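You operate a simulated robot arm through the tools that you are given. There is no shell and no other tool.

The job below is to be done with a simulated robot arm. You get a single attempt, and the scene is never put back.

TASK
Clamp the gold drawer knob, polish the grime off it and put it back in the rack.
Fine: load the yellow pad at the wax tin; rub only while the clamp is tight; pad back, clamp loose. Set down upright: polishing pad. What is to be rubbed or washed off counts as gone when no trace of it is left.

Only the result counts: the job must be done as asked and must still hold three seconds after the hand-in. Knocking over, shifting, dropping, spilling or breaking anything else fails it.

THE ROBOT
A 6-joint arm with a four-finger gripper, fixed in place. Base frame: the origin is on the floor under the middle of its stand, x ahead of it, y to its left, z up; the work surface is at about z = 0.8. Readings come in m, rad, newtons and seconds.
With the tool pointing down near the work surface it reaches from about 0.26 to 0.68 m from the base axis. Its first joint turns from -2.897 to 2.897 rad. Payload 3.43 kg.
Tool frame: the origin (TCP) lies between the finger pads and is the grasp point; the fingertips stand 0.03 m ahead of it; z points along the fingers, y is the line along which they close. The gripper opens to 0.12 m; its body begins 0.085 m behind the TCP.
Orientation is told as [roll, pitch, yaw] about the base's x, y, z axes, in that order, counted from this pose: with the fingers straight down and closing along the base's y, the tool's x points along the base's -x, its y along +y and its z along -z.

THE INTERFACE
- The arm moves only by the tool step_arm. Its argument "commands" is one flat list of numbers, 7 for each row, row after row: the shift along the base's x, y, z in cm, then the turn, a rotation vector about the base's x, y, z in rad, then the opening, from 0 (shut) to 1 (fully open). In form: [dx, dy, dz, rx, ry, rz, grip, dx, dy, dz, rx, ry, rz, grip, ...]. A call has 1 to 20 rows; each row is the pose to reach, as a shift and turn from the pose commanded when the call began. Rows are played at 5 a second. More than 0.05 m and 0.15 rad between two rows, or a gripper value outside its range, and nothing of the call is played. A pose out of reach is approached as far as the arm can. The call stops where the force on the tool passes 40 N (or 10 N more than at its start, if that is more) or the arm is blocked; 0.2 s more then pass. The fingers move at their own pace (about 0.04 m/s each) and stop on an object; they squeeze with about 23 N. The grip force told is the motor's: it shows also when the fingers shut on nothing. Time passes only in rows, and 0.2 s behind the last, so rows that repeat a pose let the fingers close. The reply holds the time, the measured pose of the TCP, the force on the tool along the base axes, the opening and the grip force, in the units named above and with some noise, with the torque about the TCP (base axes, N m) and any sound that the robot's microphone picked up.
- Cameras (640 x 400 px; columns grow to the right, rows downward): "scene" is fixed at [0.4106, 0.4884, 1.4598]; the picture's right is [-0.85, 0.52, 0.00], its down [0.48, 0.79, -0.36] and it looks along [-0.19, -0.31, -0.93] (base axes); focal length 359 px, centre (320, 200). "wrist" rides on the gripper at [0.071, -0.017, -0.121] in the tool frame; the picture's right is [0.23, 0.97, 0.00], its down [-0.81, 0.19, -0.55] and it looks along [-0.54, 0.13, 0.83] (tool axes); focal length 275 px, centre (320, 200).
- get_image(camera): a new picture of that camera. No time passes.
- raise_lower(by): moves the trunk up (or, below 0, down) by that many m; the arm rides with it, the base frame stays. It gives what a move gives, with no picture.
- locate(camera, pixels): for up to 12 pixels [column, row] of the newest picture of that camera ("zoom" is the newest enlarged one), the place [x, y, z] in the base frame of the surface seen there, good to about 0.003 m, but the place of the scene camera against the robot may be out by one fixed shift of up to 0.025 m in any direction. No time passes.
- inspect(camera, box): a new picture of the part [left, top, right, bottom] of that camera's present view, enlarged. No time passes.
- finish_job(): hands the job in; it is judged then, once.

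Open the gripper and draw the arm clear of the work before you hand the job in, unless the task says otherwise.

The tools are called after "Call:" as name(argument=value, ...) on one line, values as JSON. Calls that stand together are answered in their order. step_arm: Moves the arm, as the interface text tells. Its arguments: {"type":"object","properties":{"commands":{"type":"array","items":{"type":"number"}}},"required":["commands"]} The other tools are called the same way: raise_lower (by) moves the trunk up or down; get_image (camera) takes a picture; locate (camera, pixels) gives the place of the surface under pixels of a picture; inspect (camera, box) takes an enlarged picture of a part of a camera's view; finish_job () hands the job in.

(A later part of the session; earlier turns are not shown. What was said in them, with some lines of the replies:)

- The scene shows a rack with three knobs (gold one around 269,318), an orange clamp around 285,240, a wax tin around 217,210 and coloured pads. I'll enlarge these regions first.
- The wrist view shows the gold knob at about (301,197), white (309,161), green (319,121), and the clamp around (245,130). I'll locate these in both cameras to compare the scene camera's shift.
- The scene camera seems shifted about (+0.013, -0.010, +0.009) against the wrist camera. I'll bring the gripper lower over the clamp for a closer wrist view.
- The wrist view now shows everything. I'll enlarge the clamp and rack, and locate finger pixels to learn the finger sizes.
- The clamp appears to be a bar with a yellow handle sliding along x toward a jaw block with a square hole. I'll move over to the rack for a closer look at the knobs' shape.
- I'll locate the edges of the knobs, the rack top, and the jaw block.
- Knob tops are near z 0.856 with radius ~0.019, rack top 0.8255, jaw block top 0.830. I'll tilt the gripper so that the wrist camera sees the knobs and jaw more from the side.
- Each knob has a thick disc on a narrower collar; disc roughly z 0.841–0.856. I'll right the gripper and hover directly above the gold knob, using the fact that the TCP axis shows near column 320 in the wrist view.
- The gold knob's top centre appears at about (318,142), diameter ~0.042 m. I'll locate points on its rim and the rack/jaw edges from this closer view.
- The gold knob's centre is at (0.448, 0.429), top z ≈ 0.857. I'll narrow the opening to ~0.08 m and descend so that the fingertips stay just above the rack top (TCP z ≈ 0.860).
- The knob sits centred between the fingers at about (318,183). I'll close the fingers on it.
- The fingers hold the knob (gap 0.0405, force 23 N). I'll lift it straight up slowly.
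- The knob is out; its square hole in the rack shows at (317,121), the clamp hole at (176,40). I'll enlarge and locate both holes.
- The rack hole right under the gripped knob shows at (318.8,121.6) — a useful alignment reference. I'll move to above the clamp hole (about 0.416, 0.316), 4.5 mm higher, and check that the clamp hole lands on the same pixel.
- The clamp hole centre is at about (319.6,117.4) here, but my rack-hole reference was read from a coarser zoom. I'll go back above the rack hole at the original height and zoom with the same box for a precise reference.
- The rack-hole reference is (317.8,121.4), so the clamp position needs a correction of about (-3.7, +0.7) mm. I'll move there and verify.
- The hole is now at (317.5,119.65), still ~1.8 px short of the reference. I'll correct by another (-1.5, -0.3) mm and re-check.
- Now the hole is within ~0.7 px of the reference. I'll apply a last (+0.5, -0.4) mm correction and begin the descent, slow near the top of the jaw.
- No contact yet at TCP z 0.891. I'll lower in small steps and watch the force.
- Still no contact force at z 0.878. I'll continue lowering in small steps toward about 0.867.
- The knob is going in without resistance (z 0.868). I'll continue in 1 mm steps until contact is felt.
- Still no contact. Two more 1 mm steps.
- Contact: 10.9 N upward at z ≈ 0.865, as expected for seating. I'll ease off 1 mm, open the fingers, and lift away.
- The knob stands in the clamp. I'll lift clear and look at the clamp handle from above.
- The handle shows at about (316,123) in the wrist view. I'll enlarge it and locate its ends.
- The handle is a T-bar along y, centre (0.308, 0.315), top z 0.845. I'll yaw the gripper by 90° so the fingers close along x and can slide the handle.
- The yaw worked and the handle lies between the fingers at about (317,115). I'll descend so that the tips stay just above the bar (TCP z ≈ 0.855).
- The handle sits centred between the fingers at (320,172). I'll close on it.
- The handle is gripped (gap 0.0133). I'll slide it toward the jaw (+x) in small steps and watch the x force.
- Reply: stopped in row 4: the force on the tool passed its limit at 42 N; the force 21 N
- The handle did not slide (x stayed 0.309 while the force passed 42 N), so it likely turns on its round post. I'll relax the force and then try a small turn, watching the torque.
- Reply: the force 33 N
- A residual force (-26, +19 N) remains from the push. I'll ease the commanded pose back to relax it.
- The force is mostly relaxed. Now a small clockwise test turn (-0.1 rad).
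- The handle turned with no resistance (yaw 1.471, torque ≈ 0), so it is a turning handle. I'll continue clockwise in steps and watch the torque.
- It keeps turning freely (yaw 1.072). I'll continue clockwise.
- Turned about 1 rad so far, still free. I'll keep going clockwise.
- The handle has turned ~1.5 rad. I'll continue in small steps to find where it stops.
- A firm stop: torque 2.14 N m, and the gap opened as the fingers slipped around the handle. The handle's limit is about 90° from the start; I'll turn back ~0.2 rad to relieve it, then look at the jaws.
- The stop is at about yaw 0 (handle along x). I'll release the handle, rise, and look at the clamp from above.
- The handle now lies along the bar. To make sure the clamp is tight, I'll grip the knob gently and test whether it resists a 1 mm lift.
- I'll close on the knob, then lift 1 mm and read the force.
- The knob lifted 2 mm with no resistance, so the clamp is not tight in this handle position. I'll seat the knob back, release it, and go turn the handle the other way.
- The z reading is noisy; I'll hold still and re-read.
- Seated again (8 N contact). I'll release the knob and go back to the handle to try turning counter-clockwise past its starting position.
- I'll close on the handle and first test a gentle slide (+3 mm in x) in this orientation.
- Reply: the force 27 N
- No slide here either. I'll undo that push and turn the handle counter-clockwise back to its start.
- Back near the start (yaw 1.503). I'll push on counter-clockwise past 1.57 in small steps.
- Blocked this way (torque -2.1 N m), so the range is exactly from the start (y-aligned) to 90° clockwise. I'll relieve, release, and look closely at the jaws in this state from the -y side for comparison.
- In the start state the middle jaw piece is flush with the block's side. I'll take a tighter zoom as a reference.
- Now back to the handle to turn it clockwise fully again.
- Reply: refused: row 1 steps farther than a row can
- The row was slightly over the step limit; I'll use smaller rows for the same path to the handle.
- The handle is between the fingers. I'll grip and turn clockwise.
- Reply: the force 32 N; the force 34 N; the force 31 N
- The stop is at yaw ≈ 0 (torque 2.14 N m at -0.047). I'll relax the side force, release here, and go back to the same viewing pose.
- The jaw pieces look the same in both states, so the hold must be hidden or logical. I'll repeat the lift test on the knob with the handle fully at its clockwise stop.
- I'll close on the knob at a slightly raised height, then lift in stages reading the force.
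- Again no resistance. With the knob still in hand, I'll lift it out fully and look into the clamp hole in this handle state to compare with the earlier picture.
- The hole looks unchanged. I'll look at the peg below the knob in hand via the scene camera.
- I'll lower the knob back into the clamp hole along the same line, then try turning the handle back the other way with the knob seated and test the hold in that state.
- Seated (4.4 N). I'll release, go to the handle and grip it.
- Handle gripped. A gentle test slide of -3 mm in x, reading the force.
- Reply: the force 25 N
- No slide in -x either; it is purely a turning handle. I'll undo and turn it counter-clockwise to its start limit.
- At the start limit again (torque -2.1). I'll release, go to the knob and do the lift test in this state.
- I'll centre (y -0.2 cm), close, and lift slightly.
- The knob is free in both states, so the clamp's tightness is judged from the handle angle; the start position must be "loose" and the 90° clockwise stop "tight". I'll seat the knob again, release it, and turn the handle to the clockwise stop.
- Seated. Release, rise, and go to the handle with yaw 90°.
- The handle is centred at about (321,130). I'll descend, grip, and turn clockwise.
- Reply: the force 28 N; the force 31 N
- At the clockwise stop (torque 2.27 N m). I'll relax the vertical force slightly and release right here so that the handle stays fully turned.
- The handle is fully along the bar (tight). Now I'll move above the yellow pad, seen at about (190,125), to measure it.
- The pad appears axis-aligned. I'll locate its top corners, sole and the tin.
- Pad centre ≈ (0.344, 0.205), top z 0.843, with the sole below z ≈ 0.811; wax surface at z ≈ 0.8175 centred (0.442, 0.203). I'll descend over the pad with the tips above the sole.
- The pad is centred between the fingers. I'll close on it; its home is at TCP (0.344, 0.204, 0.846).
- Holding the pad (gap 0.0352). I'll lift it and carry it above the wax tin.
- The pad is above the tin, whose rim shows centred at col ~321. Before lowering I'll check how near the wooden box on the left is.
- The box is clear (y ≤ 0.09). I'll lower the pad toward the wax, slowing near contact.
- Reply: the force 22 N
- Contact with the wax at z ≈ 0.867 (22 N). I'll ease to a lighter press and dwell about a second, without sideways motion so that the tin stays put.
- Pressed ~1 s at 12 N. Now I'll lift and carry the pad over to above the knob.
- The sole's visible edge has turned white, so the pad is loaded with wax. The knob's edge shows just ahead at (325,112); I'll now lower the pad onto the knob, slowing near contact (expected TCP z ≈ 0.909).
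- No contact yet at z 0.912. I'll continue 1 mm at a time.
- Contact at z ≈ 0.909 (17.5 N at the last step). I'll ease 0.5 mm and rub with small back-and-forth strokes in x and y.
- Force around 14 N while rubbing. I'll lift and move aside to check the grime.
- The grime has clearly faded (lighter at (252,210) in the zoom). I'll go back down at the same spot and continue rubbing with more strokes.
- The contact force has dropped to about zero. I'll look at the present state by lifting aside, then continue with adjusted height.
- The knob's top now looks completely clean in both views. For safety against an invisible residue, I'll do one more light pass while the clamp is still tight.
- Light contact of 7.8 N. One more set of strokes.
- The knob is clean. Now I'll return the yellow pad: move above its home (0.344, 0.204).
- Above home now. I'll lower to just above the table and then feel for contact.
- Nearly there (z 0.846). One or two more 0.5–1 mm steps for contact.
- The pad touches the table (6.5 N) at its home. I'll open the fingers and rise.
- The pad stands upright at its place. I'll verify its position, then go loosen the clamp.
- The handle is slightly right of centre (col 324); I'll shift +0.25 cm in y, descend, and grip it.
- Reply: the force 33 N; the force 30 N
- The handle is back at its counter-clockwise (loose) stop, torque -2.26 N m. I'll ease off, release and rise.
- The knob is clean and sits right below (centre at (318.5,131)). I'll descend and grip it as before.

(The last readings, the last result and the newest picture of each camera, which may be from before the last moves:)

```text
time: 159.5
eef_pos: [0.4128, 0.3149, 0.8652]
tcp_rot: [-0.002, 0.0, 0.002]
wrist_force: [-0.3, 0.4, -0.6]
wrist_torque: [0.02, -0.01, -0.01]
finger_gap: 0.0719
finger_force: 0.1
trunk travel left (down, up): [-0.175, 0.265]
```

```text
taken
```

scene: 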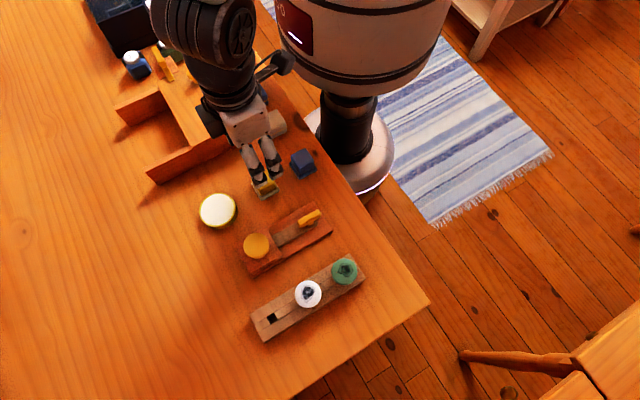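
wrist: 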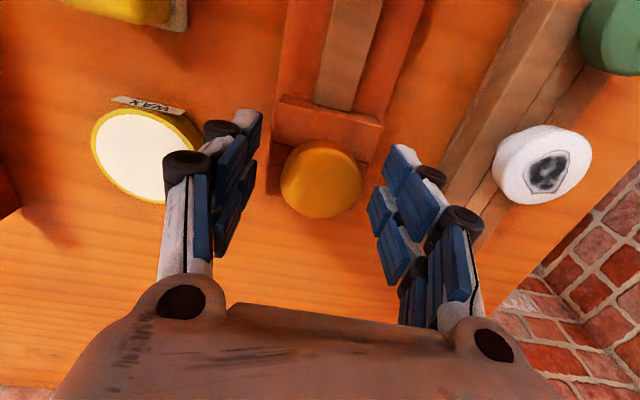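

Centred; I'll close on the knob and lift it straight up by ~8 cm.

Call:
step_arm(commands=[0, 0, 0, 0, 0, 0, 0.4, 0, 0, 0, 0, 0, 0, 0, 0, 0, 0, 0, 0, 0, 0, 0, 0, 0, 0, 0, 0, 0])

Call:
step_arm(commands=[0, 0, 0.5, 0, 0, 0, 0, 0, 0, 1.2, 0, 0, 0, 0, 0, 0, 2.5, 0, 0, 0, 0, 0, 0, 4, 0, 0, 0, 0, 0, 0, 6, 0, 0, 0, 0, 0, 0, 8.2, 0, 0, 0, 0, 0, 0, 8.2, 0, 0, 0, 0])

Call:
inspect(camera="wrist", box=[280, 100, 360, 150])

Call:
get_image(camera="wrist")

```text
time: 160.5
eef_pos: [0.4123, 0.3154, 0.8651]
tcp_rot: [0.0, 0.0, 0.002]
wrist_force: [0.0, 0.4, -0.1]
wrist_torque: [0.02, 0.02, 0.01]
finger_gap: 0.0405
finger_force: 23.0
trunk travel left (down, up): [-0.175, 0.265]
```

```text
time: 162.1
eef_pos: [0.4122, 0.3145, 0.9475]
tcp_rot: [-0.001, 0.0, 0.002]
wrist_force: [0.1, -0.3, -0.8]
wrist_torque: [-0.01, -0.02, 0.02]
finger_gap: 0.0406
finger_force: 23.1
trunk travel left (down, up): [-0.175, 0.265]
```

```text
8.00 times, centred on (320, 125) of wrist
```

zoom: 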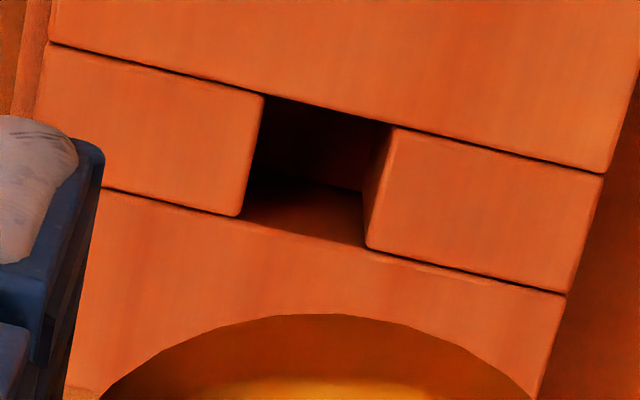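

```text
taken
```

wrist: 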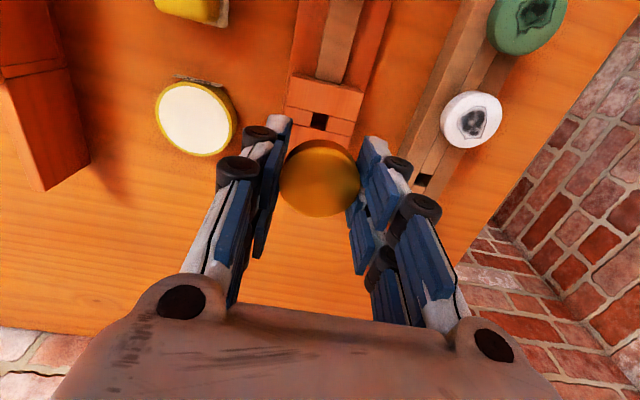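

The clamp hole centre now reads (315.5,171.5) in the 8x zoom, versus (302.5,171.5) for the rack reference; I'll aim for about (311,169). Moving back to above the rack's empty hole.

Call:
step_arm(commands=[0.9, 3, 0, 0, 0, 0, 0, 1.8, 6, 0, 0, 0, 0, 0, 2.7, 9, -0.2, 0, 0, 0, 0, 3.67, 11.5, -0.45, 0, 0, 0, 0, 3.67, 11.5, -0.45, 0, 0, 0, 0, 3.67, 11.5, -0.45, 0, 0, 0, 0])

Call:
inspect(camera="wrist", box=[280, 100, 360, 150])

Call:
get_image(camera="wrist")

```text
time: 163.5
eef_pos: [0.4493, 0.4301, 0.9426]
tcp_rot: [-0.001, 0.001, 0.002]
wrist_force: [0.0, -0.4, -0.5]
wrist_torque: [-0.01, 0.01, -0.01]
finger_gap: 0.0406
finger_force: 23.4
trunk travel left (down, up): [-0.175, 0.265]
```

```text
8.00 times, centred on (320, 125) of wrist
```

zoom: 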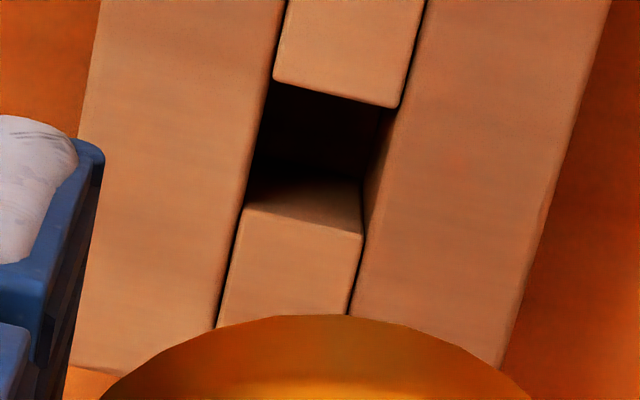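

```text
taken
```

wrist: 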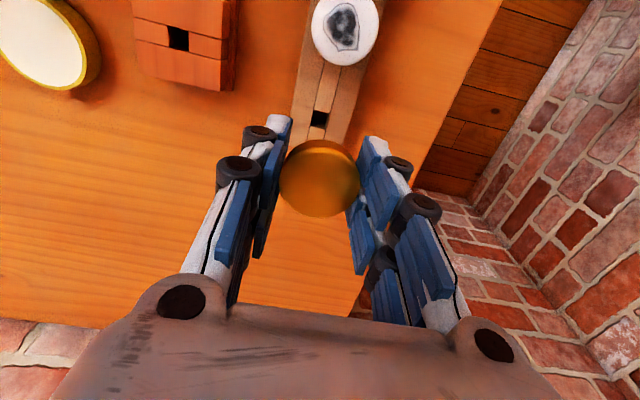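

The rack hole is at (318.75,157) in the zoom versus target (311,169): a correction of about (-1.4, +0.5) mm. I'll apply and re-check.

Call:
step_arm(commands=[-0.14, 0.05, 0, 0, 0, 0, 0, -0.14, 0.05, 0, 0, 0, 0, 0, -0.14, 0.05, 0, 0, 0, 0, 0])

Call:
inspect(camera="wrist", box=[280, 100, 360, 150])

```text
time: 164.3
eef_pos: [0.4481, 0.4307, 0.9442]
tcp_rot: [0.0, 0.0, 0.001]
wrist_force: [-0.2, -0.2, 0.8]
wrist_torque: [0.01, 0.01, -0.01]
finger_gap: 0.0406
finger_force: 23.1
trunk travel left (down, up): [-0.175, 0.265]
```

```text
8.00 times, centred on (320, 125) of wrist
```

zoom: 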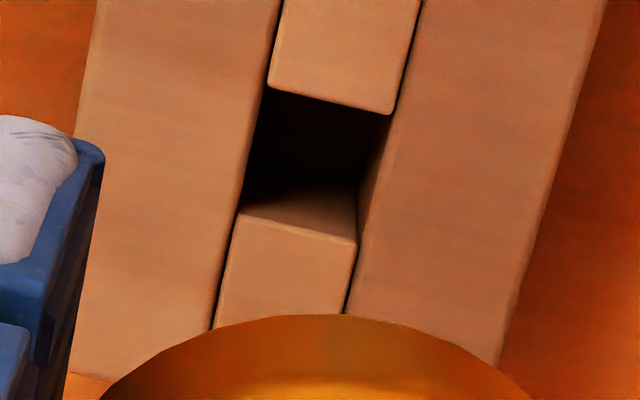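

Now (313,165), within ~0.5 mm. I'll apply the last tiny correction and descend in steps.

Call:
step_arm(commands=[-0.04, 0.01, -1.5, 0, 0, 0, 0, -0.04, 0.01, -3, 0, 0, 0, 0, -0.04, 0.01, -4.5, 0, 0, 0, 0, -0.04, 0.01, -5.6, 0, 0, 0, 0, -0.04, 0.01, -5.6, 0, 0, 0, 0])

Call:
step_arm(commands=[0, 0, -0.3, 0, 0, 0, 0, 0, 0, -0.6, 0, 0, 0, 0, 0, 0, -0.9, 0, 0, 0, 0, 0, 0, -1.2, 0, 0, 0, 0, 0, 0, -1.2, 0, 0, 0, 0])

```text
time: 165.5
eef_pos: [0.4477, 0.4307, 0.8875]
tcp_rot: [0.0, 0.0, 0.001]
wrist_force: [0.2, 0.6, -1.4]
wrist_torque: [-0.01, 0.0, 0.0]
finger_gap: 0.0405
finger_force: 22.7
trunk travel left (down, up): [-0.175, 0.265]
```

```text
time: 166.7
eef_pos: [0.4479, 0.4298, 0.8759]
tcp_rot: [0.0, -0.001, 0.001]
wrist_force: [-0.6, 0.6, 0.4]
wrist_torque: [0.01, 0.03, -0.05]
finger_gap: 0.0408
finger_force: 23.1
trunk travel left (down, up): [-0.175, 0.265]
```

No resistance at z 0.876. I'll keep lowering in small steps toward ~0.863.

Call:
step_arm(commands=[0, 0, -0.3, 0, 0, 0, 0, 0, 0, -0.6, 0, 0, 0, 0, 0, 0, -0.9, 0, 0, 0, 0, 0, 0, -1.1, 0, 0, 0, 0, 0, 0, -1.1, 0, 0, 0, 0])

Call:
step_arm(commands=[0, 0, -0.1, 0, 0, 0, 0, 0, 0, -0.15, 0, 0, 0, 0, 0, 0, -0.15, 0, 0, 0, 0])

```text
time: 167.9
eef_pos: [0.4481, 0.4317, 0.8646]
tcp_rot: [0.0, -0.001, 0.001]
wrist_force: [1.4, 0.2, -0.9]
wrist_torque: [0.0, 0.02, -0.04]
finger_gap: 0.0409
finger_force: 22.4
trunk travel left (down, up): [-0.175, 0.265]
```

```text
time: 168.7
eef_pos: [0.4479, 0.4312, 0.8632]
tcp_rot: [-0.001, 0.001, 0.003]
wrist_force: [0.9, 0.2, -1.7]
wrist_torque: [0.01, -0.02, 0.0]
finger_gap: 0.0406
finger_force: 22.9
trunk travel left (down, up): [-0.175, 0.265]
```

Call:
step_arm(commands=[0, 0, -0.1, 0, 0, 0, 0, 0, 0, -0.15, 0, 0, 0, 0, 0, 0, -0.15, 0, 0, 0, 0])

Call:
step_arm(commands=[0, 0, -0.1, 0, 0, 0, 0, 0, 0, -0.1, 0, 0, 0, 0])

```text
time: 169.5
eef_pos: [0.4498, 0.4312, 0.8617]
tcp_rot: [0.0, 0.0, 0.004]
wrist_force: [0.3, -0.2, 0.1]
wrist_torque: [-0.01, 0.01, -0.02]
finger_gap: 0.0404
finger_force: 22.2
trunk travel left (down, up): [-0.175, 0.265]
```

```text
time: 170.1
eef_pos: [0.4487, 0.4299, 0.8611]
tcp_rot: [-0.001, -0.001, 0.002]
wrist_force: [0.3, -1.2, 6.5]
wrist_torque: [-0.12, 0.05, 0.01]
finger_gap: 0.0409
finger_force: 23.5
trunk travel left (down, up): [-0.175, 0.265]
```

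Seated: 6.5 N at z 0.861, same as the original height. I'll release and rise.

Call:
step_arm(commands=[0, 0, 0.05, 0, 0, 0, 0.2, 0, 0, 0.05, 0, 0, 0, 0.45, 0, 0, 0.05, 0, 0, 0, 0.6, 0, 0, 0.05, 0, 0, 0, 0.6, 0, 0, 2.5, 0, 0, 0, 0.6, 0, 0, 6, 0, 0, 0, 0.6, 0, 0, 10, 0, 0, 0, 0.6, -4, -2, 12, 0, 0, 0, 0.7, -8, -4, 14, 0, 0, 0, 0.8, -8, -4, 14, 0, 0, 0, 0.8])

Call:
get_image(camera="wrist")

Call:
get_image(camera="scene")

```text
time: 172.3
eef_pos: [0.3662, 0.39, 1.0011]
tcp_rot: [-0.001, 0.0, 0.001]
wrist_force: [0.1, -0.3, 0.4]
wrist_torque: [0.01, 0.01, -0.01]
finger_gap: 0.0959
finger_force: 0.1
trunk travel left (down, up): [-0.175, 0.265]
```

```text
taken
```

wrist: 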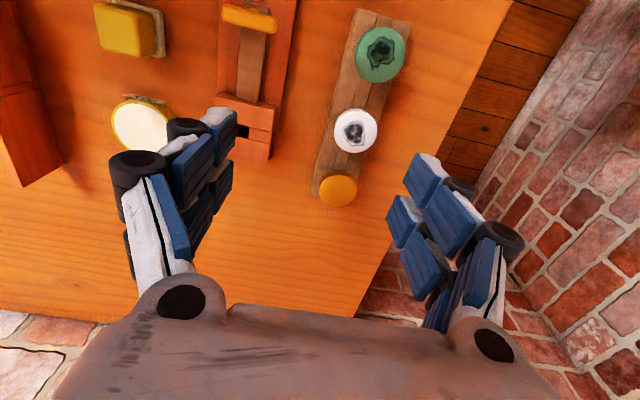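

```text
taken
```

scene: 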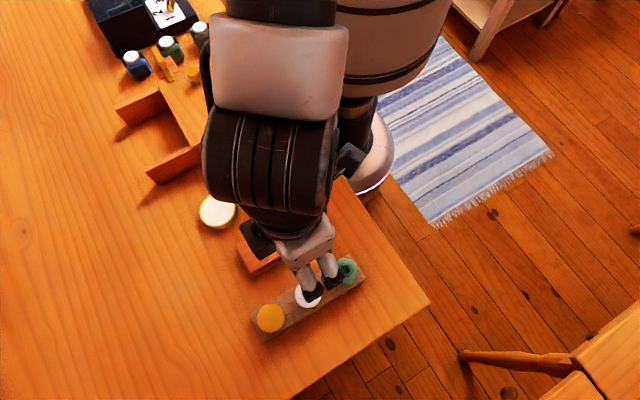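

The knob is back in the rack and clean. I'll draw the arm clear to near its starting pose, fully open, and check the whole scene.

Call:
step_arm(commands=[-2.5, 0.7, 3, 0, 0, 0, 1, -5, 1.4, 6, 0, 0, 0, 1, -7.5, 2.1, 9, 0, 0, 0, 1, -10, 2.5, 12, 0, 0, 0, 1, -11.3, 2.8, 14.2, 0, 0, 0, 1, -11.3, 2.8, 14.2, 0, 0, 0, 1])

Call:
get_image(camera="scene")

Call:
inspect(camera="scene", box=[220, 190, 380, 350])

Call:
get_image(camera="wrist")

```text
time: 173.7
eef_pos: [0.2532, 0.4162, 1.1425]
tcp_rot: [0.0, 0.002, 0.003]
wrist_force: [-1.1, 0.1, -0.6]
wrist_torque: [-0.03, 0.02, -0.03]
finger_gap: 0.1202
finger_force: 0.1
trunk travel left (down, up): [-0.175, 0.265]
```

```text
taken
```

scene: 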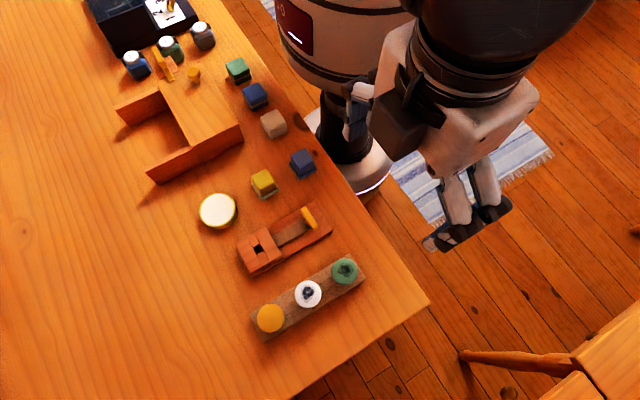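

```text
2.50 times, centred on (300, 270) of scene
```

zoom: 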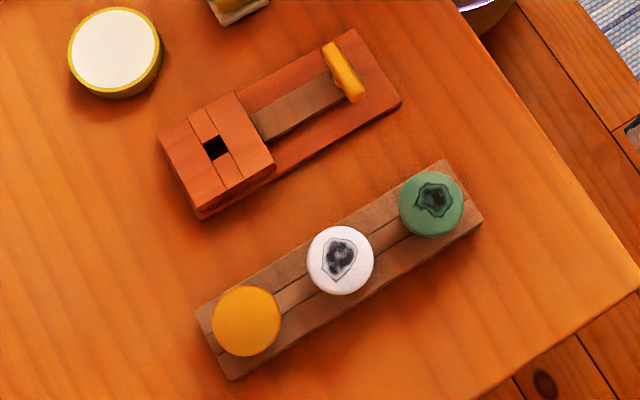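

```text
taken
```

wrist: 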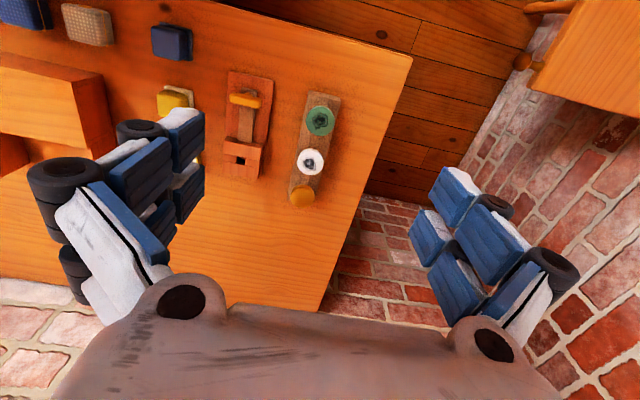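

Everything matches the initial layout: tin, clamp handle at its loose position, pad upright, knob clean in the rack. A last close look at the knob and the pad.

Call:
inspect(camera="scene", box=[245, 295, 295, 340])

Call:
inspect(camera="scene", box=[190, 140, 320, 230])

Call:
locate(camera="scene", pixels=[[270, 318], [308, 294], [344, 270], [263, 182], [217, 210]])

```text
8.89 times, centred on (270, 318) of scene
```

zoom: 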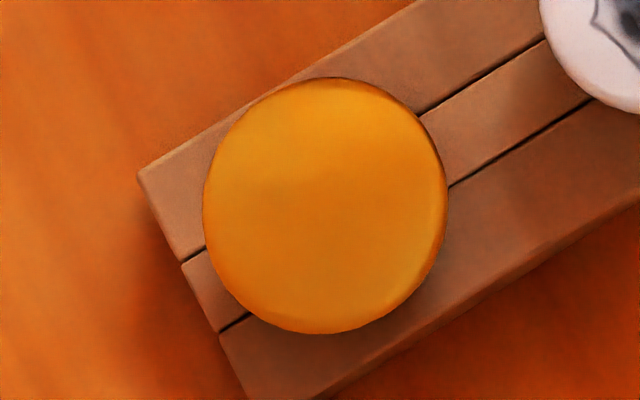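

```text
4.44 times, centred on (255, 185) of scene
```

zoom: 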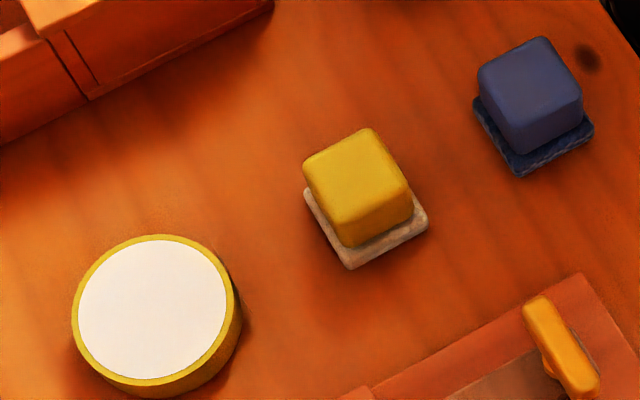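

```text
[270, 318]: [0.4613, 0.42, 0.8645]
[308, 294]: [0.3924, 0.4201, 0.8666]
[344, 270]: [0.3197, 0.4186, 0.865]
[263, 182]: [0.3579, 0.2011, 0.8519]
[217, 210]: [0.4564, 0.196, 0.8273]
```

The knob shows no trace of grime and sits in the rack at its original height. The pad is upright at its home, the handle is at its loose stop, and the arm is clear with the gripper open, so I'm handing the job in.

Call:
finish_job()

```text
The job is handed in.
```

I polished the gold knob and put it back in the rack, and I've handed the job in. No grime shows in the last close-up picture.

- **Pad:** I pressed the yellow pad into the wax until its edge turned white. After rubbing, I set it back upright in its original place.
- **Clamp:** I can't fully confirm it was tight while I rubbed. Its handle only turns 90°, and I did all the rubbing with it turned fully clockwise. But the clamp never gripped the knob: when I tested it before rubbing, the knob lifted freely at both ends of the handle's turn. I took the starting position as loose and the clockwise stop as tight. The handle is now back at the starting position.
- **Everything else:** In the final pictures, the wax tin, the other knobs and the other pads are where they started. The arm is clear and the gripper is open.
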